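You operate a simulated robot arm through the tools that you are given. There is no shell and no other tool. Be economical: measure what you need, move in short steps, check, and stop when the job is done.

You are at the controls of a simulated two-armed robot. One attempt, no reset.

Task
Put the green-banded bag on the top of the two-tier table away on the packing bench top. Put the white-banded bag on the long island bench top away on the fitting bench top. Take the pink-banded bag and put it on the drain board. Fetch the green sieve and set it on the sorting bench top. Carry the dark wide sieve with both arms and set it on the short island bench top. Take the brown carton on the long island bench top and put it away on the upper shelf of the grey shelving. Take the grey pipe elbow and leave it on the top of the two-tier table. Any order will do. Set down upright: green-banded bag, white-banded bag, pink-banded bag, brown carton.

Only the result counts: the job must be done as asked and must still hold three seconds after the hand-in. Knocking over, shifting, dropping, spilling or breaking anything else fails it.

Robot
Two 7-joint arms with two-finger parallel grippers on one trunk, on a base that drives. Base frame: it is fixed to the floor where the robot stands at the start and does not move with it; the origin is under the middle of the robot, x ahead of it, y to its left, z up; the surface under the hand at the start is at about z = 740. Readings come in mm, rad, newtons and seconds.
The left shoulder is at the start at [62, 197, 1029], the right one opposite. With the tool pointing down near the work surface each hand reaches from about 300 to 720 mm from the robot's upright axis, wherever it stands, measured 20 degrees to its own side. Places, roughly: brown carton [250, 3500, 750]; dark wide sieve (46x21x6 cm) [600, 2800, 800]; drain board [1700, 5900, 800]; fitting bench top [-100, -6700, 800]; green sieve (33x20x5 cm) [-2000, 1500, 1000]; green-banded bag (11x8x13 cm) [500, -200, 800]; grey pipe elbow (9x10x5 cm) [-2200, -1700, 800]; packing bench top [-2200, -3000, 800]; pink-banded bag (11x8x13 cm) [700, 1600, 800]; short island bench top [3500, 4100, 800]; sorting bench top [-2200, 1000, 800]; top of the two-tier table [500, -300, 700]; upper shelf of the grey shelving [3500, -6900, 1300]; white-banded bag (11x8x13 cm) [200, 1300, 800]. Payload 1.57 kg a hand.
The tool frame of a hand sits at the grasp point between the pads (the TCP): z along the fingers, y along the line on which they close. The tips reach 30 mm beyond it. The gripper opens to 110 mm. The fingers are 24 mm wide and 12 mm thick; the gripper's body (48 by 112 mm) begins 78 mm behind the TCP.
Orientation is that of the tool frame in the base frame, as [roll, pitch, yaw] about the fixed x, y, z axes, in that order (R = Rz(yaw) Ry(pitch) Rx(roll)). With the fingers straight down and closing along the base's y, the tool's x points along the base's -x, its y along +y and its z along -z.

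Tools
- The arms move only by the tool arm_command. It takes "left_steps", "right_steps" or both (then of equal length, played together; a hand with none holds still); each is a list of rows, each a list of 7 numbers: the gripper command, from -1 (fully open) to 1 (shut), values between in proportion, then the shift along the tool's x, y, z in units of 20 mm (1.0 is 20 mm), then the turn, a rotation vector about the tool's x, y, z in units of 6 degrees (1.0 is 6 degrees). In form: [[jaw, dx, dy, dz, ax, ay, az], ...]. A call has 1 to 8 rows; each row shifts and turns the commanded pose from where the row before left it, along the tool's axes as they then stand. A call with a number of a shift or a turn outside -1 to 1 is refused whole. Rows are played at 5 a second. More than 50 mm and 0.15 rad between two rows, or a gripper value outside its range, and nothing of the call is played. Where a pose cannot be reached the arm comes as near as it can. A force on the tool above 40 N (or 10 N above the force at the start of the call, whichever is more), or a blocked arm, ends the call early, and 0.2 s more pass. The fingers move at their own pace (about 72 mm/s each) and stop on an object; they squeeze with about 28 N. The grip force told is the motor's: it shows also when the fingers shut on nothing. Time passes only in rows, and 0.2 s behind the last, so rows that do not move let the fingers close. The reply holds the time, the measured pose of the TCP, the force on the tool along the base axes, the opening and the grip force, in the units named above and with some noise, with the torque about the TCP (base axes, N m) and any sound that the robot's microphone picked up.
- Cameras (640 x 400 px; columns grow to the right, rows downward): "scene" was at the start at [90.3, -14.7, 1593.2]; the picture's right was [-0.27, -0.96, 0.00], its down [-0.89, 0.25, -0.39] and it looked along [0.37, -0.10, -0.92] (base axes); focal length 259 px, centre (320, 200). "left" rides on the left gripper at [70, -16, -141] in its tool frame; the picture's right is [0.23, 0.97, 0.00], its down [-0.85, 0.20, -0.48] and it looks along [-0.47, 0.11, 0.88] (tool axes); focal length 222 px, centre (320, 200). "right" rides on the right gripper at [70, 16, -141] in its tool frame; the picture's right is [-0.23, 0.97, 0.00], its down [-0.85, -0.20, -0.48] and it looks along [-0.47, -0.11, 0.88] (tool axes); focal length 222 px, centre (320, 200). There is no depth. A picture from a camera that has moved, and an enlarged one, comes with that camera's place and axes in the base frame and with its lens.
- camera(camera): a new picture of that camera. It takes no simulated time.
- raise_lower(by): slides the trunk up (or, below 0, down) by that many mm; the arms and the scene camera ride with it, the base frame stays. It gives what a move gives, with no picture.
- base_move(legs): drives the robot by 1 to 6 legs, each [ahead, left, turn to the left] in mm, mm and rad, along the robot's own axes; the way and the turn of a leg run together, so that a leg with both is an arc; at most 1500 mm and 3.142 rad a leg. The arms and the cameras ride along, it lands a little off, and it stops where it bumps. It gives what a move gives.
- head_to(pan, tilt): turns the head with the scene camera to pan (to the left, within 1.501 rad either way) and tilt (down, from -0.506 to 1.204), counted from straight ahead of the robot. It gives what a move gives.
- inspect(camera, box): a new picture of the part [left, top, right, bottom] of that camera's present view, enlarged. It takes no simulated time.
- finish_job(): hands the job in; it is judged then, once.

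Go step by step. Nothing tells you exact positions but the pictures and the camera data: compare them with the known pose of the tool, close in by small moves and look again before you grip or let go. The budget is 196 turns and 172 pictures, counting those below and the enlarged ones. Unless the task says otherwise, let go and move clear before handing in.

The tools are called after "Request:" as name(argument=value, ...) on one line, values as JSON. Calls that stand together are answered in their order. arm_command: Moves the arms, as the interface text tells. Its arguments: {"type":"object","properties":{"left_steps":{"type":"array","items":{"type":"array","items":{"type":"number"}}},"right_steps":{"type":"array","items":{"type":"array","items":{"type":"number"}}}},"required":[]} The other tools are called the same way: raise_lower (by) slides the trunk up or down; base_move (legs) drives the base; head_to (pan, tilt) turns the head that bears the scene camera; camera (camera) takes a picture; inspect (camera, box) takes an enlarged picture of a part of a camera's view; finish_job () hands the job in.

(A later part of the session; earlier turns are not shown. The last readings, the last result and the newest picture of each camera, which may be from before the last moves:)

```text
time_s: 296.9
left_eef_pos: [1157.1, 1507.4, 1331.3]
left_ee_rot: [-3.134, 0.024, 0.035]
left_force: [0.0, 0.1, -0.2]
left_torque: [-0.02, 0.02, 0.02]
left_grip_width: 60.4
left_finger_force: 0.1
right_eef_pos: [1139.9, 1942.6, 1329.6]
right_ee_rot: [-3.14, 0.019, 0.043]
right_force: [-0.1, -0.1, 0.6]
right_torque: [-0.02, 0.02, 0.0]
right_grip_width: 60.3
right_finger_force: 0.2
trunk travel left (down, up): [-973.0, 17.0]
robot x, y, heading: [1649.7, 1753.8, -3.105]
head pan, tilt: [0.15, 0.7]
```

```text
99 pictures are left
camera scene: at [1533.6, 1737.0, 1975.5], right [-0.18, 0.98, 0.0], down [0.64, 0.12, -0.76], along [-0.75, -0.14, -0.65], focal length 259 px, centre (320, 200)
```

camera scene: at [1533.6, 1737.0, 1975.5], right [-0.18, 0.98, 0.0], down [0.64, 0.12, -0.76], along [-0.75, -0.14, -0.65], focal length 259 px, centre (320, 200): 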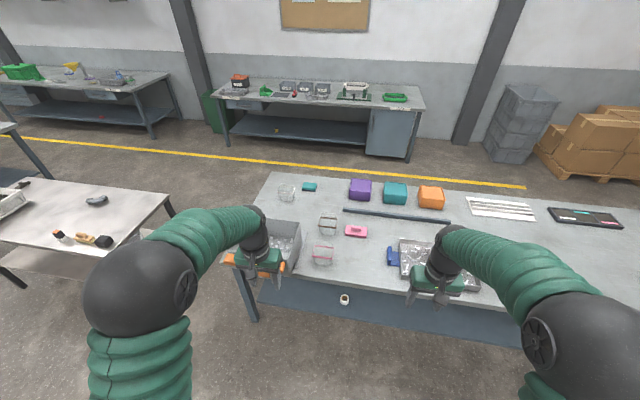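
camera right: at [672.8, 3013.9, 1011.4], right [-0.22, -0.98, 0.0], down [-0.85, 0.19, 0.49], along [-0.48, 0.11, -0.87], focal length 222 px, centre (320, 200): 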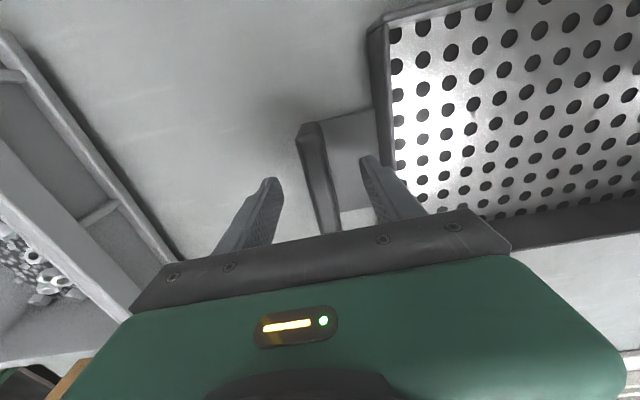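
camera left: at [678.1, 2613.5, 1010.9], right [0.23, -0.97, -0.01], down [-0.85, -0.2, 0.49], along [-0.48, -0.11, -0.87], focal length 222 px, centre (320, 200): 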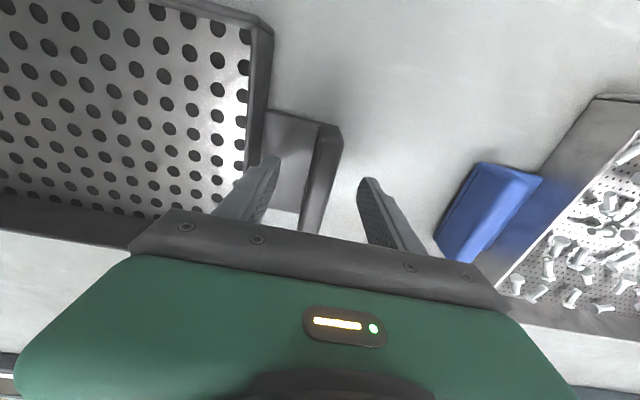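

I'll zoom in on the three bags at that end.

Request:
inspect(camera="scene", box=[230, 170, 380, 290])

```text
3.33 times, centred on (305, 230) of scene
camera zoom: at [1533.6, 1737.0, 1975.5], right [-0.18, 0.98, 0.0], down [0.64, 0.12, -0.76], along [-0.75, -0.14, -0.65], focal length 864 px, centre (370, 100)
```

zoom: 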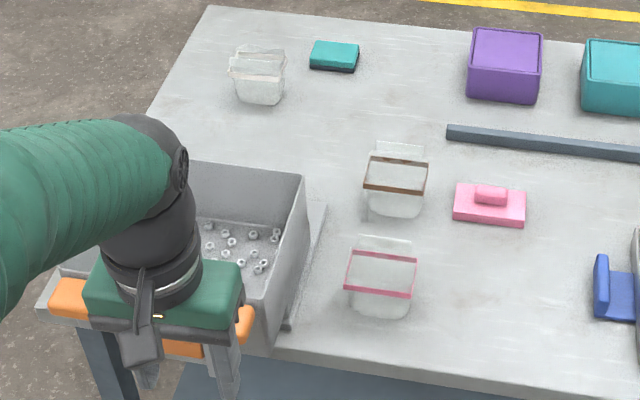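

The pink bag's centre is at about (636, 1588), with its long side along y. I'll turn the left hand 90°, raise the right hand, and line up.

Request:
arm_command(left_steps=[[-1, 0, 0, 0, 0, 0, -1], [-1, 0, 0, 0, 0, 0, -1], [-1, 0, 0, 0, 0, 0, -1], [-1, 0, 0, 0, 0, 0, -1], [-1, 0, 0, 0, 0, 0, -1], [-1, 0, 0, 0, 0, 0, -1], [-1, 0, 0, 0, 0, 0, -1], [-1, 0, 0, 0, 0, 0, -1]], right_steps=[[-1, 0, 0, -1, 0, 0, 0], [-1, 0, 0, -1, 0, 0, 0], [-1, 0, 0, -1, 0, 0, 0], [-1, 0, 0, -1, 0, 0, 0], [-1, 0, 0, -1, 0, 0, 0], [-1, 0, 0, -1, 0, 0, 0], [-1, 0, 0, -1, 0, 0, 0], [-1, 0, 0, 0, 0, 0, 0]])

Request:
arm_command(left_steps=[[-1, 0, 0, 0, 0, 0, -1], [-1, 0, 0, 0, 0, 0, -1], [-1, 0, 0, 0, 0, 0, -1], [-1, 0, 0, 0, 0, 0, -1], [-1, 0, 0, 0, 0, 0, -1], [-1, 0, 0, 0, 0, 0, -1], [-1, 0, 0, 0, 0, 0, -1], [-1, 0, 0, 0, 0, 0, 0]])

Request:
base_move(legs=[[0, 0, -0.037], [510, -63, 0]])

Request:
raise_lower(by=-250)

Request:
camera(camera="left")

Request:
head_to(pan=0.3, tilt=0.9)

Request:
camera(camera="scene")

```text
time_s: 298.7
left_eef_pos: [1156.0, 1507.9, 1329.9]
left_ee_rot: [-3.12, 0.008, 0.873]
left_force: [0.2, -0.3, -0.2]
left_torque: [-0.01, -0.03, 0.02]
left_grip_width: 110.2
left_finger_force: 0.0
right_eef_pos: [1142.5, 1941.1, 1468.4]
right_ee_rot: [3.141, 0.019, 0.043]
right_force: [0.0, -0.1, -0.1]
right_torque: [0.03, -0.01, -0.02]
right_grip_width: 110.1
right_finger_force: 0.0
trunk travel left (down, up): [-973.0, 17.0]
robot x, y, heading: [1651.0, 1752.9, -3.113]
head pan, tilt: [0.15, 0.7]
```

```text
time_s: 300.5
left_eef_pos: [1154.8, 1507.5, 1330.6]
left_ee_rot: [-3.121, -0.008, 1.606]
left_force: [0.4, -0.6, -0.9]
left_torque: [0.0, 0.0, 0.0]
left_grip_width: 110.2
left_finger_force: 0.1
right_eef_pos: [1142.7, 1942.4, 1469.0]
right_ee_rot: [3.141, 0.021, 0.042]
right_force: [0.5, -0.3, 0.0]
right_torque: [0.01, -0.04, 0.03]
right_grip_width: 109.9
right_finger_force: 0.0
trunk travel left (down, up): [-973.0, 17.0]
robot x, y, heading: [1647.8, 1752.3, -3.107]
head pan, tilt: [0.15, 0.7]
```

```text
time_s: 303.9
left_eef_pos: [641.4, 1588.5, 1331.9]
left_ee_rot: [-3.116, -0.008, 1.572]
left_force: [0.2, 0.0, -0.5]
left_torque: [-0.01, -0.01, 0.03]
left_grip_width: 110.0
left_finger_force: 0.1
right_eef_pos: [644.5, 2023.4, 1471.0]
right_ee_rot: [-3.14, 0.021, 0.008]
right_force: [-0.8, -0.4, -0.5]
right_torque: [0.0, -0.01, -0.03]
right_grip_width: 109.8
right_finger_force: 0.0
trunk travel left (down, up): [-973.0, 17.0]
robot x, y, heading: [1140.8, 1816.9, 3.141]
head pan, tilt: [0.15, 0.7]
```

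```text
time_s: 306.5
left_eef_pos: [642.0, 1588.3, 1080.7]
left_ee_rot: [-3.118, -0.007, 1.57]
left_force: [-0.2, 0.3, 0.1]
left_torque: [-0.02, -0.01, 0.04]
left_grip_width: 109.8
left_finger_force: 0.0
right_eef_pos: [642.1, 2024.9, 1221.0]
right_ee_rot: [3.141, 0.022, 0.008]
right_force: [-0.7, 0.5, 0.4]
right_torque: [0.01, 0.01, 0.0]
right_grip_width: 110.2
right_finger_force: 0.1
trunk travel left (down, up): [-723.0, 267.0]
robot x, y, heading: [1142.6, 1816.2, 3.141]
head pan, tilt: [0.15, 0.7]
```

```text
97 pictures are left
camera left: at [630.3, 1657.0, 1224.1], right [0.97, 0.23, -0.02], down [0.21, -0.86, 0.47], along [0.09, -0.46, -0.88], focal length 222 px, centre (320, 200)
```

left: 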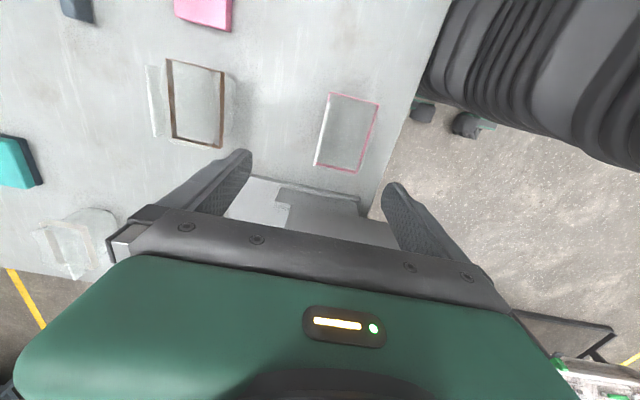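

```text
time_s: 307.2
left_eef_pos: [641.7, 1589.4, 1081.1]
left_ee_rot: [-3.119, -0.007, 1.57]
left_force: [-0.7, -0.3, -0.5]
left_torque: [0.01, 0.03, -0.01]
left_grip_width: 110.0
left_finger_force: 0.2
right_eef_pos: [644.0, 2024.0, 1220.1]
right_ee_rot: [3.141, 0.023, 0.009]
right_force: [-0.4, 0.7, -0.1]
right_torque: [0.0, 0.0, 0.0]
right_grip_width: 109.8
right_finger_force: 0.0
trunk travel left (down, up): [-723.0, 267.0]
robot x, y, heading: [1141.8, 1815.3, 3.14]
head pan, tilt: [0.3, 0.901]
```

```text
96 pictures are left
camera scene: at [1037.6, 1796.4, 1709.5], right [-0.29, 0.96, 0.0], down [0.75, 0.23, -0.62], along [-0.59, -0.18, -0.78], focal length 259 px, centre (320, 200)
```

scene: 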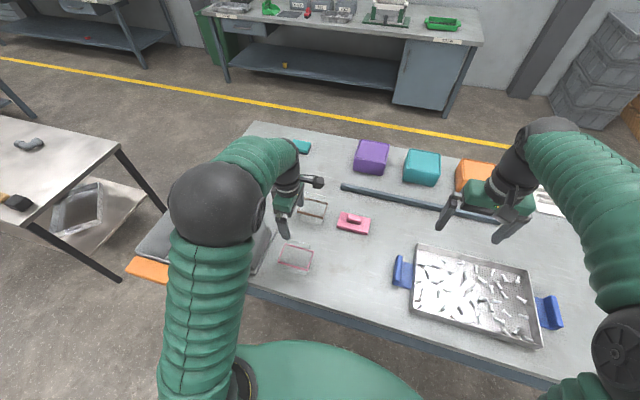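

The wrist camera puts the bag at about (685, 1585), so I'll correct by +43 mm, fix the small tilt, lower more and re-check.

Request:
arm_command(left_steps=[[-1, -0.1, 1, 0, -0.21, -0.07, 0], [-1, -0.1, 1, 0, 0, 0, 0], [-1, 0, 0.15, 0, 0, 0, 0], [-1, 0, 0, 0, 0, 0, 0]])

Request:
raise_lower(by=-110)

Request:
camera(camera="left")

```text
time_s: 308.2
left_eef_pos: [684.0, 1585.8, 1080.3]
left_ee_rot: [3.141, -0.001, 1.57]
left_force: [-0.4, -0.2, -0.4]
left_torque: [0.02, 0.0, 0.01]
left_grip_width: 110.3
left_finger_force: 0.1
right_eef_pos: [641.4, 2023.0, 1218.8]
right_ee_rot: [-3.141, 0.021, 0.008]
right_force: [0.4, 0.2, 1.1]
right_torque: [0.01, -0.03, -0.02]
right_grip_width: 110.1
right_finger_force: 0.1
trunk travel left (down, up): [-723.0, 267.0]
robot x, y, heading: [1136.5, 1818.3, 3.144]
head pan, tilt: [0.3, 0.901]
```

```text
time_s: 309.6
left_eef_pos: [684.5, 1584.6, 970.9]
left_ee_rot: [-3.14, 0.0, 1.571]
left_force: [0.2, -0.3, 0.4]
left_torque: [0.0, 0.0, -0.03]
left_grip_width: 110.1
left_finger_force: 0.0
right_eef_pos: [642.9, 2024.4, 1110.6]
right_ee_rot: [-3.14, 0.021, 0.008]
right_force: [0.8, -0.1, 0.5]
right_torque: [0.01, 0.04, 0.01]
right_grip_width: 110.1
right_finger_force: 0.0
trunk travel left (down, up): [-613.0, 377.0]
robot x, y, heading: [1142.4, 1816.4, 3.139]
head pan, tilt: [0.3, 0.901]
```

```text
95 pictures are left
camera left: at [669.8, 1654.1, 1113.4], right [0.97, 0.23, 0.0], down [0.2, -0.86, 0.48], along [0.11, -0.47, -0.88], focal length 222 px, centre (320, 200)
```

left: 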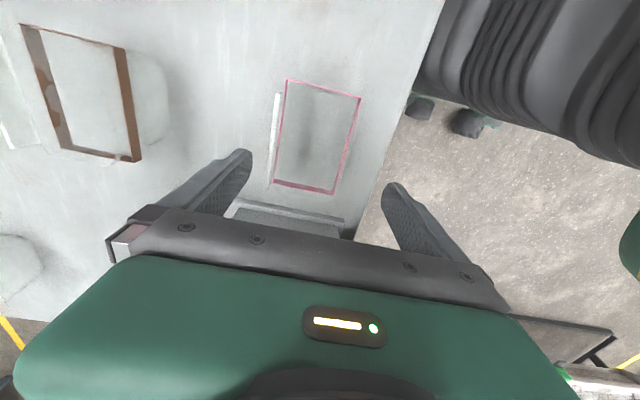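

With the band at z≈880, the bag's centre is at (677, 1594). I'll correct, lower and grip.

Request:
arm_command(left_steps=[[-1, 0.5, -0.4, 0, 0, 0, 0], [-1, 0, 0, 0, 0, 0, 0]])

Request:
raise_lower(by=-113)

Request:
camera(camera="left")

Request:
arm_command(left_steps=[[1, 0, 0, 0, 0, 0, 0], [1, 0, 0, 0, 0, 0, 0], [1, 0, 0, 0, 0, 0, 0], [1, 0, 0, 0, 0, 0, 0]])

Request:
raise_lower(by=300)

Request:
camera(camera="left")

```text
time_s: 310.2
left_eef_pos: [676.3, 1595.4, 972.4]
left_ee_rot: [-3.139, 0.0, 1.571]
left_force: [0.2, 1.2, -0.2]
left_torque: [-0.02, 0.03, 0.01]
left_grip_width: 109.9
left_finger_force: 0.1
right_eef_pos: [643.5, 2023.5, 1109.9]
right_ee_rot: [-3.141, 0.022, 0.009]
right_force: [0.0, 0.4, 0.4]
right_torque: [0.01, -0.01, -0.04]
right_grip_width: 110.2
right_finger_force: 0.2
trunk travel left (down, up): [-613.0, 377.0]
robot x, y, heading: [1140.8, 1821.7, 3.137]
head pan, tilt: [0.3, 0.901]
```

```text
time_s: 311.7
left_eef_pos: [677.4, 1594.0, 858.5]
left_ee_rot: [-3.14, 0.0, 1.57]
left_force: [-0.5, 0.8, 0.0]
left_torque: [-0.01, -0.01, 0.0]
left_grip_width: 109.8
left_finger_force: 0.0
right_eef_pos: [643.7, 2023.1, 996.6]
right_ee_rot: [3.141, 0.021, 0.01]
right_force: [0.0, -0.7, -0.7]
right_torque: [-0.03, 0.0, -0.04]
right_grip_width: 109.9
right_finger_force: 0.0
trunk travel left (down, up): [-500.0, 490.0]
robot x, y, heading: [1143.5, 1813.2, 3.138]
head pan, tilt: [0.3, 0.901]
```

```text
94 pictures are left
camera left: at [662.3, 1663.7, 1000.7], right [0.97, 0.23, 0.0], down [0.2, -0.86, 0.48], along [0.11, -0.47, -0.88], focal length 222 px, centre (320, 200)
```

left: 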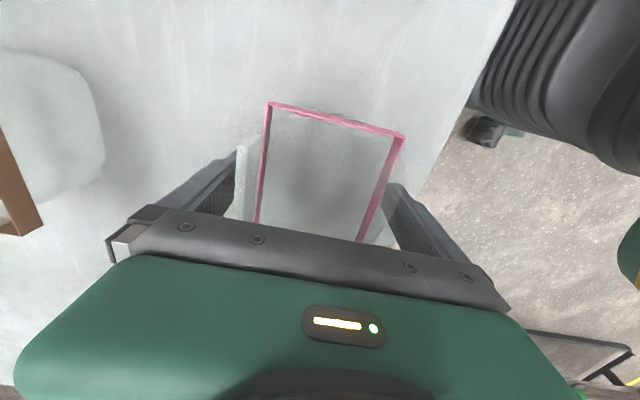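

```text
time_s: 312.7
left_eef_pos: [675.4, 1594.5, 859.4]
left_ee_rot: [-3.141, -0.001, 1.572]
left_force: [-0.1, 0.9, 1.5]
left_torque: [-0.01, -0.04, 0.02]
left_grip_width: 74.1
left_finger_force: 27.8
right_eef_pos: [642.5, 2023.0, 997.1]
right_ee_rot: [3.14, 0.021, 0.01]
right_force: [-0.3, -0.7, -0.9]
right_torque: [-0.03, -0.03, 0.01]
right_grip_width: 110.1
right_finger_force: 0.1
trunk travel left (down, up): [-500.0, 490.0]
robot x, y, heading: [1141.7, 1817.3, 3.137]
head pan, tilt: [0.3, 0.901]
```

```text
time_s: 315.7
left_eef_pos: [676.4, 1595.2, 1158.5]
left_ee_rot: [-3.14, -0.002, 1.572]
left_force: [0.0, 1.1, -1.0]
left_torque: [0.04, 0.0, -0.03]
left_grip_width: 74.0
left_finger_force: 27.7
right_eef_pos: [643.3, 2023.3, 1295.9]
right_ee_rot: [-3.14, 0.023, 0.009]
right_force: [-0.3, 0.3, 0.8]
right_torque: [-0.03, -0.02, -0.02]
right_grip_width: 110.0
right_finger_force: 0.1
trunk travel left (down, up): [-800.0, 190.0]
robot x, y, heading: [1142.2, 1815.2, 3.137]
head pan, tilt: [0.3, 0.901]
```

```text
93 pictures are left
camera left: at [661.7, 1663.6, 1300.4], right [0.97, 0.23, 0.0], down [0.2, -0.86, 0.48], along [0.11, -0.47, -0.88], focal length 222 px, centre (320, 200)
```

left: 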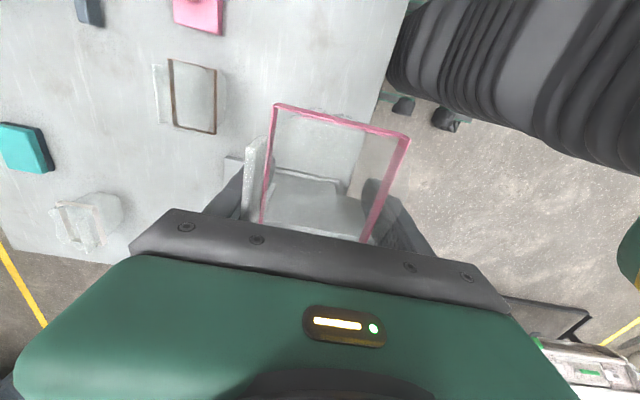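

The pink bag is held. I'll back off, turn north and drive toward the drain board.

Request:
base_move(legs=[[-500, 0, 0], [0, 0, -1.567], [1500, 0, 0], [1450, 0, 0]])

Request:
head_to(pan=0.0, tilt=0.55)

Request:
camera(camera="scene")

```text
time_s: 336.3
left_eef_pos: [1502.2, 5238.8, 1159.1]
left_ee_rot: [-3.14, 0.001, -0.027]
left_force: [-0.4, -0.3, 0.2]
left_torque: [0.03, -0.02, 0.01]
left_grip_width: 74.1
left_finger_force: 28.2
right_eef_pos: [1931.2, 5260.9, 1295.6]
right_ee_rot: [3.141, 0.021, -1.587]
right_force: [-0.5, -0.2, 0.5]
right_torque: [0.01, 0.0, 0.01]
right_grip_width: 110.0
right_finger_force: 0.1
trunk travel left (down, up): [-800.0, 190.0]
robot x, y, heading: [1709.3, 4769.9, 1.547]
head pan, tilt: [0.3, 0.901]
```

```text
time_s: 337.1
left_eef_pos: [1502.0, 5240.0, 1158.9]
left_ee_rot: [-3.141, 0.001, -0.026]
left_force: [0.0, -0.4, -0.9]
left_torque: [0.01, -0.04, 0.0]
left_grip_width: 74.0
left_finger_force: 27.5
right_eef_pos: [1930.9, 5260.9, 1297.8]
right_ee_rot: [3.141, 0.023, -1.587]
right_force: [0.5, 0.2, -0.3]
right_torque: [0.01, -0.03, 0.0]
right_grip_width: 110.0
right_finger_force: 0.1
trunk travel left (down, up): [-800.0, 190.0]
robot x, y, heading: [1714.9, 4768.6, 1.546]
head pan, tilt: [0.0, 0.55]
```

```text
92 pictures are left
camera scene: at [1717.0, 4894.6, 1815.6], right [1.0, -0.03, 0.0], down [-0.01, -0.53, -0.85], along [0.02, 0.85, -0.53], focal length 259 px, centre (320, 200)
```

scene: 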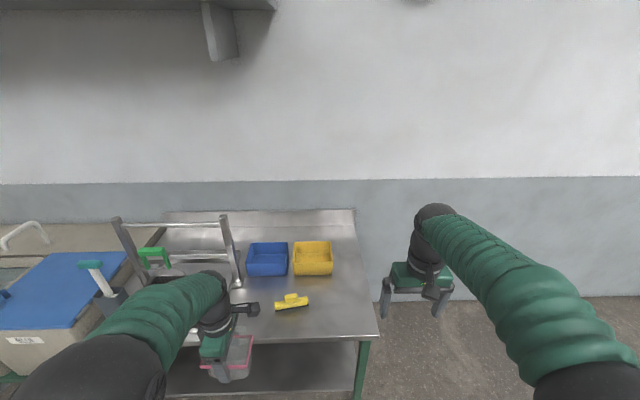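

There's free steel surface on the drain board at about (1830, 5650), right of the yellow tee. I'll move the bag there and lower partway.

Request:
base_move(legs=[[0, -318, 0], [415, 0, 0]])

Request:
raise_lower(by=-190)

Request:
head_to(pan=0.3, tilt=0.9)

Request:
camera(camera="scene")

Request:
camera(camera="left")

```text
time_s: 341.4
left_eef_pos: [1847.3, 5633.8, 1160.3]
left_ee_rot: [-3.139, 0.004, -0.033]
left_force: [0.1, 0.7, -0.3]
left_torque: [0.01, -0.01, 0.0]
left_grip_width: 74.1
left_finger_force: 28.0
right_eef_pos: [2277.5, 5652.6, 1296.2]
right_ee_rot: [3.138, 0.025, -1.596]
right_force: [-0.1, -0.3, 0.3]
right_torque: [0.03, 0.0, -0.03]
right_grip_width: 110.0
right_finger_force: 0.0
trunk travel left (down, up): [-800.0, 190.0]
robot x, y, heading: [2046.8, 5163.9, 1.536]
head pan, tilt: [0.0, 0.55]
```

```text
time_s: 343.5
left_eef_pos: [1841.8, 5635.1, 969.3]
left_ee_rot: [-3.138, -0.001, -0.033]
left_force: [-0.2, 0.4, -1.7]
left_torque: [0.01, 0.0, 0.03]
left_grip_width: 74.0
left_finger_force: 28.0
right_eef_pos: [2271.2, 5654.2, 1106.4]
right_ee_rot: [-3.138, 0.024, -1.596]
right_force: [0.3, 0.1, 0.1]
right_torque: [-0.02, 0.01, 0.02]
right_grip_width: 110.1
right_finger_force: 0.1
trunk travel left (down, up): [-610.0, 380.0]
robot x, y, heading: [2048.1, 5165.8, 1.539]
head pan, tilt: [0.0, 0.55]
```

```text
time_s: 344.3
left_eef_pos: [1842.6, 5634.9, 969.4]
left_ee_rot: [-3.138, 0.001, -0.034]
left_force: [-0.3, 0.2, -1.3]
left_torque: [0.01, 0.0, 0.03]
left_grip_width: 74.0
left_finger_force: 27.6
right_eef_pos: [2270.9, 5653.3, 1107.5]
right_ee_rot: [-3.142, 0.023, -1.597]
right_force: [0.5, 0.0, -0.1]
right_torque: [-0.02, -0.02, -0.01]
right_grip_width: 109.9
right_finger_force: 0.1
trunk travel left (down, up): [-610.0, 380.0]
robot x, y, heading: [2048.1, 5164.6, 1.533]
head pan, tilt: [0.3, 0.901]
```

```text
91 pictures are left
camera scene: at [2031.6, 5273.0, 1596.5], right [0.96, 0.26, 0.0], down [0.21, -0.76, -0.62], along [-0.16, 0.6, -0.78], focal length 259 px, centre (320, 200)
```

scene: 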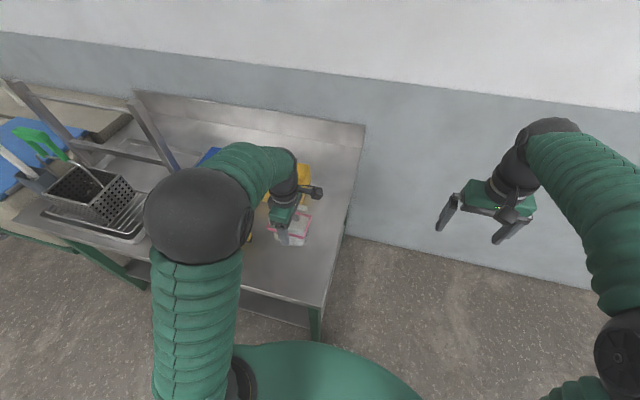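

```text
90 pictures are left
camera left: at [1913.9, 5647.6, 1111.6], right [0.19, -0.98, 0.0], down [-0.86, -0.17, 0.48], along [-0.47, -0.09, -0.88], focal length 222 px, centre (320, 200)
```

left: 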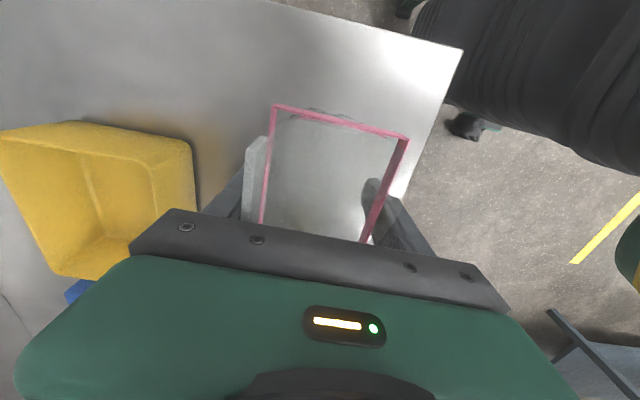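

There's clearance all round. I'll lower and touch down gradually.

Request:
raise_lower(by=-90)

Request:
arm_command(left_steps=[[1, 0, 0, 0.25, 0, 0, 0], [1, 0, 0, 0.25, 0, 0, 0], [1, 0, 0, 0, 0, 0, 0]])

Request:
inspect(camera="scene", box=[220, 160, 360, 270])

```text
time_s: 345.6
left_eef_pos: [1842.8, 5634.2, 880.4]
left_ee_rot: [-3.137, 0.0, -0.032]
left_force: [-0.8, 0.3, -0.1]
left_torque: [0.0, 0.01, 0.0]
left_grip_width: 74.2
left_finger_force: 28.2
right_eef_pos: [2270.8, 5653.4, 1017.5]
right_ee_rot: [-3.14, 0.022, -1.596]
right_force: [0.1, -0.4, 0.3]
right_torque: [0.02, -0.01, -0.02]
right_grip_width: 110.1
right_finger_force: 0.1
trunk travel left (down, up): [-520.0, 470.0]
robot x, y, heading: [2050.1, 5166.7, 1.54]
head pan, tilt: [0.3, 0.901]
```

```text
time_s: 346.4
left_eef_pos: [1842.2, 5633.9, 868.5]
left_ee_rot: [-3.139, 0.0, -0.034]
left_force: [-0.5, 0.6, -0.6]
left_torque: [0.02, 0.04, -0.01]
left_grip_width: 74.3
left_finger_force: 27.9
right_eef_pos: [2271.3, 5653.5, 1017.2]
right_ee_rot: [-3.139, 0.022, -1.597]
right_force: [-0.4, -0.3, 0.5]
right_torque: [0.02, -0.03, -0.01]
right_grip_width: 110.1
right_finger_force: 0.0
trunk travel left (down, up): [-520.0, 470.0]
robot x, y, heading: [2048.0, 5161.4, 1.537]
head pan, tilt: [0.3, 0.901]
```

```text
3.64 times, centred on (290, 215) of scene
camera zoom: at [2031.6, 5272.7, 1506.5], right [0.96, 0.26, 0.0], down [0.21, -0.76, -0.62], along [-0.16, 0.6, -0.79], focal length 942 px, centre (429, 146)
```

zoom: 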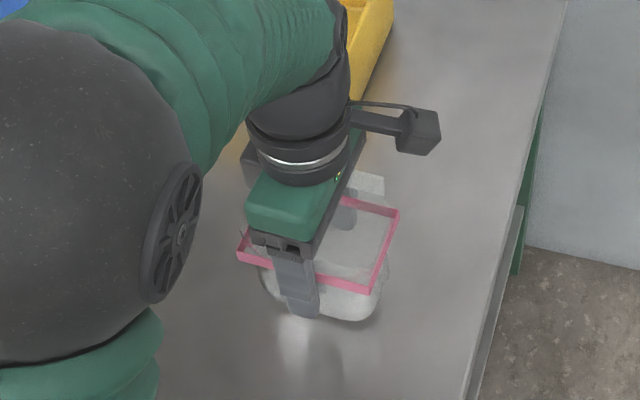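

Request:
arm_command(left_steps=[[1, 0, 0, 0.15, 0, 0, 0], [1, 0, 0, 0.15, 0, 0, 0], [1, 0, 0, 0, 0, 0, 0]])

Request:
arm_command(left_steps=[[1, 0, 0, 0.12, 0, 0, 0], [1, 0, 0, 0, 0, 0, 0]])

Request:
arm_command(left_steps=[[1, 0, 0, 0.12, 0, 0, 0], [1, 0, 0, 0, 0, 0, 0]])

```text
time_s: 347.2
left_eef_pos: [1842.6, 5634.5, 863.4]
left_ee_rot: [-3.139, 0.0, -0.032]
left_force: [-0.2, -0.6, 0.3]
left_torque: [0.03, -0.02, 0.02]
left_grip_width: 73.7
left_finger_force: 28.0
right_eef_pos: [2271.4, 5652.7, 1018.3]
right_ee_rot: [-3.141, 0.023, -1.595]
right_force: [0.0, -0.6, 0.3]
right_torque: [-0.02, 0.05, 0.0]
right_grip_width: 110.1
right_finger_force: 0.0
trunk travel left (down, up): [-520.0, 470.0]
robot x, y, heading: [2048.4, 5168.2, 1.537]
head pan, tilt: [0.3, 0.901]
```

```text
time_s: 347.8
left_eef_pos: [1842.0, 5634.5, 859.9]
left_ee_rot: [-3.14, 0.001, -0.034]
left_force: [0.0, 0.2, -0.6]
left_torque: [0.0, 0.04, -0.04]
left_grip_width: 74.0
left_finger_force: 27.4
right_eef_pos: [2271.5, 5654.8, 1017.4]
right_ee_rot: [-3.139, 0.023, -1.595]
right_force: [0.8, 0.9, -0.3]
right_torque: [0.01, 0.0, 0.0]
right_grip_width: 110.0
right_finger_force: 0.1
trunk travel left (down, up): [-520.0, 470.0]
robot x, y, heading: [2048.9, 5165.7, 1.534]
head pan, tilt: [0.3, 0.901]
```

```text
time_s: 348.4
left_eef_pos: [1842.6, 5635.8, 859.5]
left_ee_rot: [-3.138, 0.0, -0.033]
left_force: [-0.4, 0.0, -0.1]
left_torque: [-0.02, 0.03, 0.01]
left_grip_width: 73.9
left_finger_force: 28.3
right_eef_pos: [2271.8, 5653.1, 1018.5]
right_ee_rot: [3.141, 0.022, -1.596]
right_force: [0.5, -0.8, 0.3]
right_torque: [0.01, -0.01, -0.01]
right_grip_width: 110.0
right_finger_force: 0.0
trunk travel left (down, up): [-520.0, 470.0]
robot x, y, heading: [2048.8, 5168.6, 1.539]
head pan, tilt: [0.3, 0.901]
```

Still no contact; I'll continue down.

Request:
arm_command(left_steps=[[1, 0, 0, 0.15, 0, 0, 0], [1, 0, 0, 0, 0, 0, 0]])

Request:
arm_command(left_steps=[[1, 0, 0, 0.15, 0, 0, 0], [1, 0, 0, 0, 0, 0, 0]])

Request:
arm_command(left_steps=[[1, 0, 0, 0.15, 0, 0, 0], [1, 0, 0, 0, 0, 0, 0]])

```text
time_s: 349.0
left_eef_pos: [1842.8, 5635.0, 857.8]
left_ee_rot: [-3.134, 0.003, -0.035]
left_force: [-0.3, 4.4, 21.9]
left_torque: [-0.39, -0.25, 0.05]
left_grip_width: 74.0
left_finger_force: 28.7
right_eef_pos: [2272.6, 5651.4, 1018.0]
right_ee_rot: [-3.14, 0.025, -1.595]
right_force: [-0.4, -0.3, 0.1]
right_torque: [0.01, -0.01, -0.01]
right_grip_width: 110.1
right_finger_force: 0.2
trunk travel left (down, up): [-520.0, 470.0]
robot x, y, heading: [2047.8, 5165.8, 1.535]
head pan, tilt: [0.3, 0.901]
```

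```text
time_s: 349.6
left_eef_pos: [1842.9, 5635.6, 853.8]
left_ee_rot: [-3.137, 0.002, -0.033]
left_force: [0.0, 7.6, 23.4]
left_torque: [-0.42, -0.01, -0.01]
left_grip_width: 74.1
left_finger_force: 27.5
right_eef_pos: [2272.1, 5653.4, 1016.8]
right_ee_rot: [3.141, 0.024, -1.595]
right_force: [-0.1, -0.3, -0.1]
right_torque: [0.0, 0.01, 0.0]
right_grip_width: 109.9
right_finger_force: 0.0
trunk travel left (down, up): [-520.0, 470.0]
robot x, y, heading: [2046.2, 5161.1, 1.536]
head pan, tilt: [0.3, 0.901]
```

```text
time_s: 350.2
left_eef_pos: [1843.1, 5634.5, 851.5]
left_ee_rot: [-3.139, 0.002, -0.033]
left_force: [0.1, 5.5, 24.8]
left_torque: [-0.38, 0.01, 0.02]
left_grip_width: 74.0
left_finger_force: 26.9
right_eef_pos: [2273.9, 5651.8, 1018.5]
right_ee_rot: [-3.14, 0.026, -1.595]
right_force: [0.8, -1.1, 0.3]
right_torque: [0.02, -0.01, 0.0]
right_grip_width: 110.1
right_finger_force: 0.0
trunk travel left (down, up): [-520.0, 470.0]
robot x, y, heading: [2044.6, 5164.3, 1.539]
head pan, tilt: [0.3, 0.901]
```

It's on the surface. I'll release and rise.

Request:
arm_command(left_steps=[[0.3, 0, 0, 0, 0, 0, 0], [-0.2, 0, 0, 0, 0, 0, 0], [-1, 0, 0, 0, 0, 0, 0], [-1, 0, 0, 0, 0, 0, 0]])

Request:
raise_lower(by=300)

Request:
camera(camera="left")

```text
time_s: 351.2
left_eef_pos: [1842.5, 5634.5, 850.1]
left_ee_rot: [-3.14, 0.0, -0.033]
left_force: [-0.5, 0.4, -0.6]
left_torque: [-0.03, -0.02, 0.01]
left_grip_width: 109.9
left_finger_force: 0.0
right_eef_pos: [2271.0, 5654.3, 1017.5]
right_ee_rot: [-3.14, 0.024, -1.597]
right_force: [0.2, -0.4, 0.2]
right_torque: [-0.01, -0.03, -0.02]
right_grip_width: 109.8
right_finger_force: 0.0
trunk travel left (down, up): [-520.0, 470.0]
robot x, y, heading: [2047.0, 5162.9, 1.54]
head pan, tilt: [0.3, 0.901]
```

```text
time_s: 354.2
left_eef_pos: [1841.7, 5635.1, 1148.2]
left_ee_rot: [-3.141, 0.0, -0.034]
left_force: [0.3, 0.0, 0.4]
left_torque: [0.02, -0.02, 0.01]
left_grip_width: 110.1
left_finger_force: 0.2
right_eef_pos: [2270.8, 5655.1, 1316.6]
right_ee_rot: [-3.141, 0.022, -1.596]
right_force: [-0.3, -0.6, 0.2]
right_torque: [0.01, -0.02, -0.03]
right_grip_width: 109.9
right_finger_force: 0.0
trunk travel left (down, up): [-820.0, 170.0]
robot x, y, heading: [2045.9, 5162.0, 1.538]
head pan, tilt: [0.3, 0.901]
```

```text
88 pictures are left
camera left: at [1914.3, 5647.8, 1291.4], right [0.19, -0.98, 0.0], down [-0.86, -0.17, 0.48], along [-0.47, -0.09, -0.88], focal length 222 px, centre (320, 200)
```

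left: 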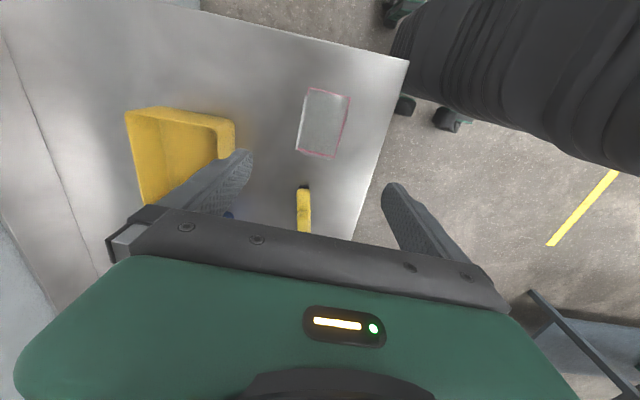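

The pink bag stands on the drain board. Next is the brown carton at the long island's north end: back off, turn south, and look.

Request:
base_move(legs=[[-500, 0, 0], [0, 0, -1.571], [0, 0, -1.538], [0, -1000, 0], [0, -650, 0], [350, 0, 0]])

Request:
head_to(pan=0.0, tilt=0.8)

Request:
camera(camera="scene")

Request:
camera(camera="right")

```text
time_s: 374.3
left_eef_pos: [668.6, 3745.4, 1148.8]
left_ee_rot: [-3.134, -0.002, -3.079]
left_force: [-0.7, 0.2, -0.5]
left_torque: [0.04, 0.0, -0.01]
left_grip_width: 110.2
left_finger_force: 0.0
right_eef_pos: [243.1, 3685.6, 1319.0]
right_ee_rot: [-3.14, 0.024, 1.643]
right_force: [-0.2, 0.1, -0.7]
right_torque: [-0.01, 0.0, 0.03]
right_grip_width: 109.9
right_finger_force: 0.0
trunk travel left (down, up): [-820.0, 170.0]
robot x, y, heading: [415.2, 4188.7, -1.513]
head pan, tilt: [0.3, 0.901]
```

```text
time_s: 375.1
left_eef_pos: [668.0, 3743.0, 1149.6]
left_ee_rot: [-3.139, 0.0, -3.079]
left_force: [0.1, -0.4, -0.1]
left_torque: [-0.02, -0.04, 0.0]
left_grip_width: 109.8
left_finger_force: 0.1
right_eef_pos: [242.1, 3684.0, 1318.2]
right_ee_rot: [-3.141, 0.021, 1.641]
right_force: [0.3, 0.2, 0.1]
right_torque: [0.0, 0.0, 0.03]
right_grip_width: 109.7
right_finger_force: 0.1
trunk travel left (down, up): [-820.0, 170.0]
robot x, y, heading: [417.6, 4187.6, -1.51]
head pan, tilt: [0.0, 0.799]
```

```text
87 pictures are left
camera scene: at [426.8, 4078.2, 1814.4], right [-1.0, -0.06, 0.0], down [-0.04, 0.72, -0.7], along [0.04, -0.69, -0.72], focal length 259 px, centre (320, 200)
```

scene: 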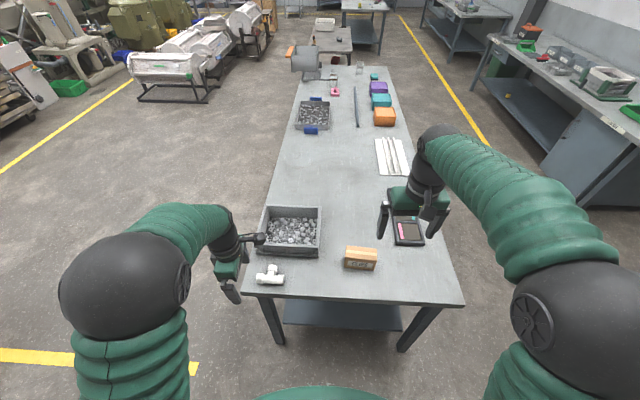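

```text
86 pictures are left
camera right: at [252.7, 3756.8, 1457.7], right [0.99, -0.16, 0.0], down [-0.14, -0.86, 0.5], along [-0.07, -0.49, -0.87], focal length 222 px, centre (320, 200)
```

right: 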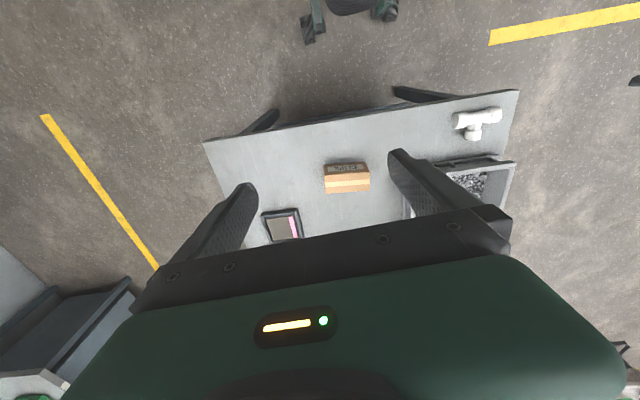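

The carton is about 130 mm along x and 60 mm along y, so it must be gripped across y: from the west side with the right hand, tool tilted 40° so it will also fit the shelf. I'll reconfigure the arms first.

Request:
arm_command(right_steps=[[-0.6, 0, 0, 1, 0, 0, 0], [-0.6, 0, 0, 1, 0, 0, 0], [-0.6, 0, 0, 1, 0, 0, 0], [-0.6, 0, 0, 1, 0, 0, 0], [-0.6, 0, 0, 1, 0, 0, 0], [-0.6, 0, 0, 1, 0, 0, 0], [-0.6, 0, 0, 1, 0, 0, 0], [-0.6, 0, 0, 1, 0, 0, 0]], left_steps=[[-1, 0, 0, -1, 0, 0, 0], [-1, 0, 0, -1, 0, 0, 0], [-1, 0, 0, -1, 0, 0, 0], [-1, 0, 0, -1, 0, 0, 0], [-1, 0, 0, -1, 0, 0, 0], [-1, 0, 0, -1, 0, 0, 0], [-1, 0, 0, -1, 0, 0, 0], [-1, 0, 0, -1, 0, 0, 0]])

Request:
arm_command(right_steps=[[-0.6, 0, 0, 0, 0, -0.95, 0], [-0.6, 0, 0, 0, 0, -0.95, 0], [-0.6, 0, 0, 0, 0, -0.95, 0], [-0.6, 0, 0, 0, 0, -0.95, 0], [-0.6, 0, 0, 0, 0, -0.95, 0], [-0.6, 0, 0, 0, 0, -0.95, 0], [-0.6, 0, 0, 0, 0, -0.95, 0], [-0.6, 0, 0, 0, 0, 0, 0]])

Request:
base_move(legs=[[0, -1130, 0], [0, 0, 1.51], [0, -480, 0], [200, 0, 0]])

Request:
arm_command(right_steps=[[-0.6, -0.766, 0, 0.643, 0, 0, 0], [-0.6, -0.766, 0, 0.643, 0, 0, 0], [-0.6, -0.766, 0, 0.643, 0, 0, 0], [-0.6, -0.766, 0, 0.643, 0, 0, 0], [-0.6, -0.766, 0, 0.643, 0, 0, 0], [-0.6, -0.766, 0, 0.643, 0, 0, 0], [-0.6, -0.766, 0, 0.643, 0, 0, 0], [-0.6, 0, 0, 0, 0, 0, 0]])

Request:
camera(camera="scene")

Request:
camera(camera="right")

```text
time_s: 376.9
left_eef_pos: [666.4, 3745.9, 1310.4]
left_ee_rot: [-3.138, 0.0, -3.079]
left_force: [0.0, -0.4, 0.4]
left_torque: [0.0, 0.04, -0.01]
left_grip_width: 110.0
left_finger_force: 0.1
right_eef_pos: [240.5, 3679.7, 1157.0]
right_ee_rot: [3.141, 0.024, 1.642]
right_force: [0.1, 0.1, 0.0]
right_torque: [0.0, -0.01, -0.01]
right_grip_width: 88.0
right_finger_force: 0.1
trunk travel left (down, up): [-820.0, 170.0]
robot x, y, heading: [418.2, 4190.4, -1.512]
head pan, tilt: [0.0, 0.799]
```

```text
time_s: 378.7
left_eef_pos: [667.3, 3744.8, 1308.9]
left_ee_rot: [-3.137, 0.0, -3.079]
left_force: [-0.2, -0.1, 0.7]
left_torque: [0.0, 0.0, 0.03]
left_grip_width: 110.0
left_finger_force: 0.0
right_eef_pos: [242.8, 3680.1, 1158.8]
right_ee_rot: [-3.14, 0.723, 1.644]
right_force: [0.0, -0.9, -0.1]
right_torque: [-0.03, 0.03, 0.02]
right_grip_width: 87.9
right_finger_force: 0.0
trunk travel left (down, up): [-820.0, 170.0]
robot x, y, heading: [413.5, 4191.4, -1.512]
head pan, tilt: [0.0, 0.799]
```

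```text
time_s: 391.8
left_eef_pos: [-86.2, 3848.6, 1312.0]
left_ee_rot: [-3.135, -0.001, -1.609]
left_force: [0.1, -1.1, 0.6]
left_torque: [-0.02, 0.0, 0.0]
left_grip_width: 110.3
left_finger_force: 0.0
right_eef_pos: [-63.8, 3420.7, 1160.5]
right_ee_rot: [3.141, 0.723, 3.113]
right_force: [-0.4, 0.5, -0.1]
right_torque: [0.01, 0.0, -0.01]
right_grip_width: 88.1
right_finger_force: 0.0
trunk travel left (down, up): [-820.0, 170.0]
robot x, y, heading: [-549.4, 3649.2, -0.039]
head pan, tilt: [0.0, 0.799]
```

```text
time_s: 393.6
left_eef_pos: [-81.3, 3846.3, 1310.7]
left_ee_rot: [-3.137, 0.0, -1.611]
left_force: [-0.7, -0.1, -0.3]
left_torque: [-0.03, 0.02, -0.02]
left_grip_width: 110.1
left_finger_force: 0.1
right_eef_pos: [80.1, 3415.0, 1162.3]
right_ee_rot: [-3.14, 0.722, 3.109]
right_force: [0.6, -0.3, 0.8]
right_torque: [0.02, 0.02, 0.0]
right_grip_width: 88.1
right_finger_force: 0.0
trunk travel left (down, up): [-820.0, 170.0]
robot x, y, heading: [-550.3, 3648.7, -0.042]
head pan, tilt: [0.0, 0.799]
```

```text
85 pictures are left
camera scene: at [-432.8, 3643.6, 1814.3], right [-0.04, -1.0, 0.0], down [-0.72, 0.03, -0.7], along [0.69, -0.03, -0.72], focal length 259 px, centre (320, 200)
```

scene: 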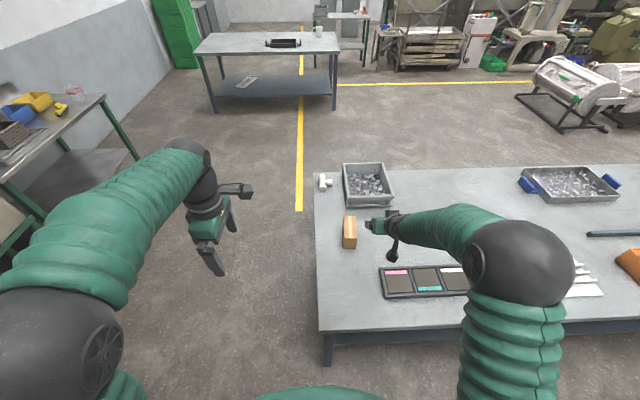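

```text
84 pictures are left
camera right: at [-66.7, 3436.0, 1222.1], right [0.2, 0.97, 0.15], down [0.32, -0.21, 0.92], along [0.93, -0.14, -0.35], focal length 222 px, centre (320, 200)
```

right: 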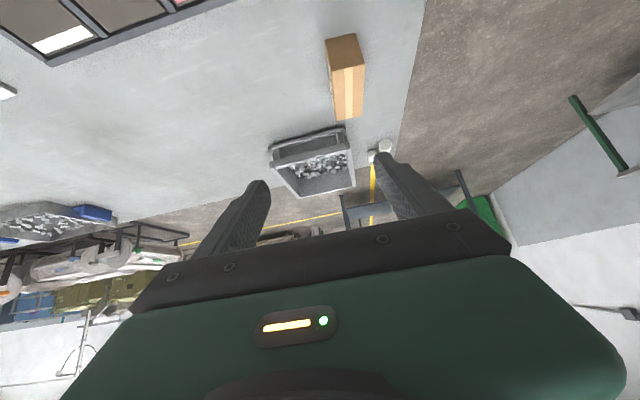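

I'll zoom in on the carton from here.

Request:
inspect(camera="scene", box=[310, 180, 410, 270])

Request:
inspect(camera="right", box=[280, 10, 420, 140])

```text
4.44 times, centred on (360, 225) of scene
camera zoom: at [-432.8, 3643.6, 1814.3], right [-0.04, -1.0, 0.0], down [-0.72, 0.03, -0.7], along [0.69, -0.03, -0.72], focal length 1152 px, centre (142, 89)
```

zoom: 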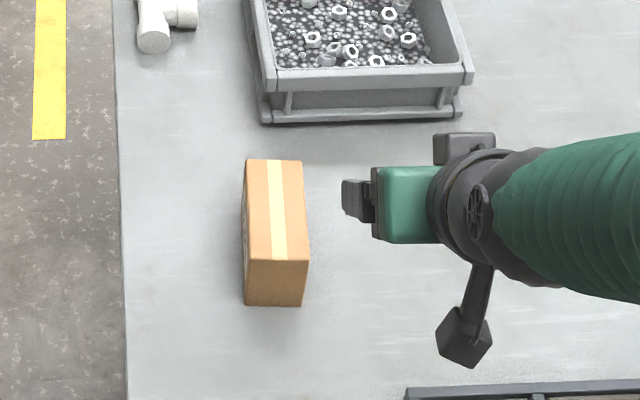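

```text
3.08 times, centred on (350, 75) of right
camera zoom: at [-66.7, 3436.0, 1222.1], right [0.2, 0.97, 0.15], down [0.32, -0.21, 0.92], along [0.93, -0.14, -0.35], focal length 684 px, centre (228, 585)
```

zoom: 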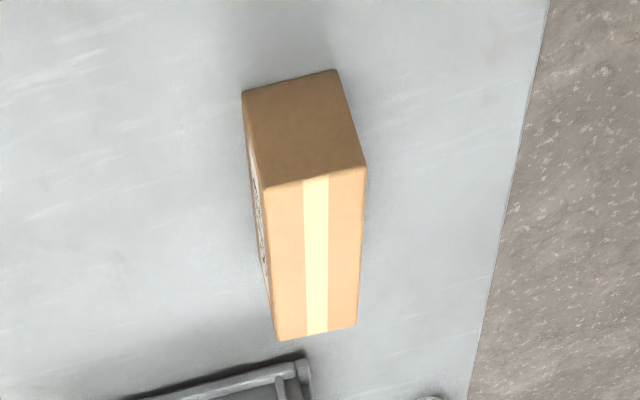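

The carton's centre is at (288, 3477), about 130×63×80 mm, rotated about -6°. I'll align the base heading and approach above it.

Request:
base_move(legs=[[0, 0, -0.07], [150, 129, 0]])

Request:
arm_command(right_steps=[[-0.6, -0.766, 0, 0.643, 0, 0, 0], [-0.6, -0.766, 0, 0.643, 0, 0, 0], [-0.6, -0.766, 0, 0.643, 0, 0, 0], [-0.6, 0, 0, 0, 0, 0, 0]])

Request:
raise_lower(by=-180)

Request:
camera(camera="right")

Request:
camera(camera="scene")

```text
time_s: 395.6
left_eef_pos: [88.9, 3927.1, 1311.9]
left_ee_rot: [-3.134, 0.004, -1.677]
left_force: [0.0, -0.3, -0.5]
left_torque: [0.06, -0.04, -0.03]
left_grip_width: 109.7
left_finger_force: 0.1
right_eef_pos: [220.8, 3484.7, 1163.4]
right_ee_rot: [3.138, 0.723, 3.045]
right_force: [-0.6, -1.1, -0.6]
right_torque: [0.05, 0.0, 0.02]
right_grip_width: 88.2
right_finger_force: 0.1
trunk travel left (down, up): [-820.0, 170.0]
robot x, y, heading: [-387.6, 3761.7, -0.102]
head pan, tilt: [0.0, 0.799]
```

```text
time_s: 396.6
left_eef_pos: [92.5, 3930.6, 1310.6]
left_ee_rot: [-3.136, 0.0, -1.676]
left_force: [0.4, -0.1, -0.5]
left_torque: [0.01, 0.04, 0.02]
left_grip_width: 110.2
left_finger_force: 0.0
right_eef_pos: [284.2, 3482.6, 1163.0]
right_ee_rot: [-3.141, 0.721, 3.046]
right_force: [-0.7, -0.1, 0.3]
right_torque: [-0.01, 0.03, 0.02]
right_grip_width: 87.8
right_finger_force: 0.1
trunk travel left (down, up): [-820.0, 170.0]
robot x, y, heading: [-386.3, 3756.2, -0.105]
head pan, tilt: [0.0, 0.799]
```

```text
time_s: 398.6
left_eef_pos: [90.7, 3931.0, 1131.2]
left_ee_rot: [-3.137, -0.001, -1.677]
left_force: [0.2, 0.9, 0.9]
left_torque: [-0.01, -0.02, 0.01]
left_grip_width: 110.1
left_finger_force: 0.0
right_eef_pos: [284.0, 3483.7, 983.3]
right_ee_rot: [-3.139, 0.719, 3.045]
right_force: [0.0, 0.0, -0.5]
right_torque: [0.01, 0.02, -0.01]
right_grip_width: 88.2
right_finger_force: 0.2
trunk travel left (down, up): [-640.0, 350.0]
robot x, y, heading: [-385.8, 3760.0, -0.113]
head pan, tilt: [0.0, 0.799]
```

```text
81 pictures are left
camera right: at [139.2, 3512.4, 1043.2], right [0.26, 0.95, 0.15], down [0.31, -0.23, 0.92], along [0.92, -0.2, -0.35], focal length 222 px, centre (320, 200)
```

right: 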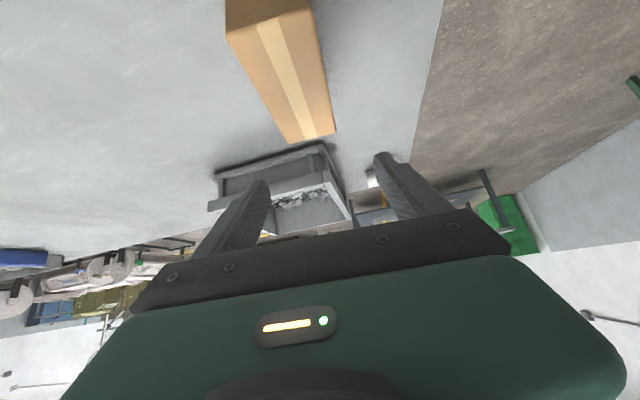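

```text
80 pictures are left
camera scene: at [-271.6, 3748.6, 1634.4], right [-0.11, -0.99, 0.0], down [-0.71, 0.08, -0.7], along [0.69, -0.07, -0.72], focal length 259 px, centre (320, 200)
```

scene: 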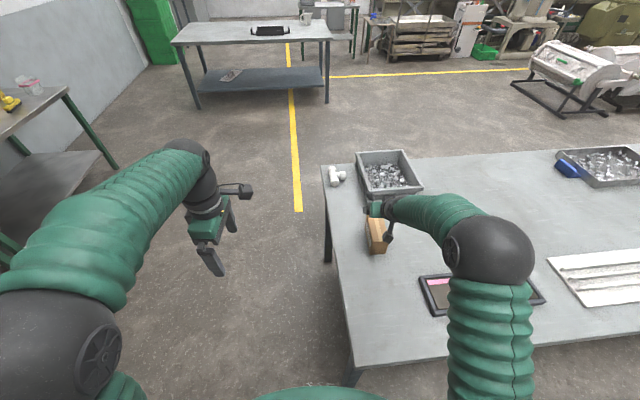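

The wrist view puts the carton's centre line at y≈3471–3477. I'll open fully, shift -9 mm, and lower to just above its top.

Request:
arm_command(right_steps=[[-1, 0, -0.45, 0, 0, 0, 0], [-1, 0, 0, 0, 0, 0, 0], [-1, 0, 0, 0, 0, 0, 0]])

Request:
raise_lower(by=-65)

Request:
camera(camera="right")

Request:
inspect(camera="scene", box=[320, 170, 460, 280])

```text
time_s: 399.4
left_eef_pos: [90.6, 3930.4, 1130.5]
left_ee_rot: [-3.136, 0.0, -1.675]
left_force: [-0.1, -0.1, -0.3]
left_torque: [0.01, 0.02, 0.02]
left_grip_width: 110.1
left_finger_force: 0.1
right_eef_pos: [283.9, 3473.8, 981.8]
right_ee_rot: [-3.141, 0.721, 3.048]
right_force: [0.3, -0.2, -0.3]
right_torque: [-0.01, 0.0, -0.02]
right_grip_width: 110.1
right_finger_force: 0.1
trunk travel left (down, up): [-640.0, 350.0]
robot x, y, heading: [-388.4, 3758.5, -0.111]
head pan, tilt: [0.0, 0.799]
```

```text
time_s: 400.4
left_eef_pos: [90.3, 3930.8, 1066.1]
left_ee_rot: [-3.136, 0.0, -1.675]
left_force: [-0.4, -0.6, -0.1]
left_torque: [0.01, 0.02, 0.01]
left_grip_width: 110.2
left_finger_force: 0.0
right_eef_pos: [282.7, 3473.4, 918.3]
right_ee_rot: [-3.139, 0.721, 3.047]
right_force: [0.7, 0.8, -0.1]
right_torque: [0.04, 0.0, -0.01]
right_grip_width: 109.9
right_finger_force: 0.0
trunk travel left (down, up): [-575.0, 415.0]
robot x, y, heading: [-387.6, 3760.6, -0.105]
head pan, tilt: [0.0, 0.799]
```

```text
79 pictures are left
camera right: at [138.8, 3503.2, 978.3], right [0.26, 0.95, 0.15], down [0.31, -0.23, 0.92], along [0.92, -0.2, -0.35], focal length 222 px, centre (320, 200)
```

right: 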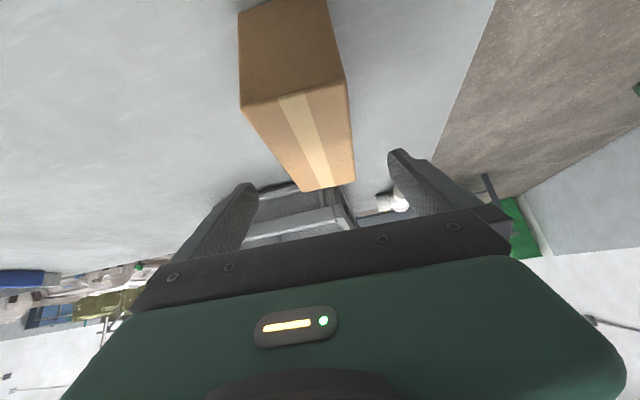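

```text
3.64 times, centred on (390, 225) of scene
camera zoom: at [-271.8, 3748.6, 1569.4], right [-0.11, -0.99, 0.0], down [-0.71, 0.08, -0.7], along [0.69, -0.07, -0.72], focal length 942 px, centre (66, 109)
```

zoom: 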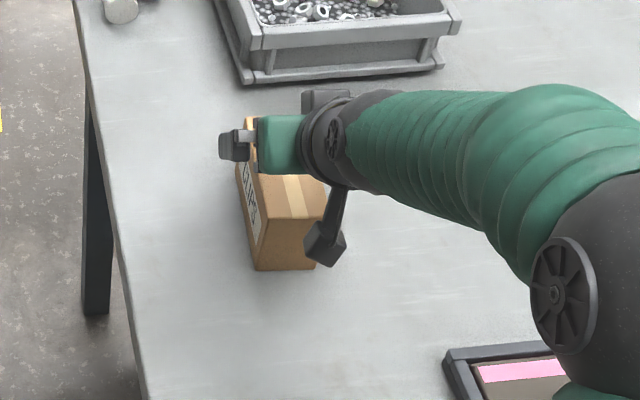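

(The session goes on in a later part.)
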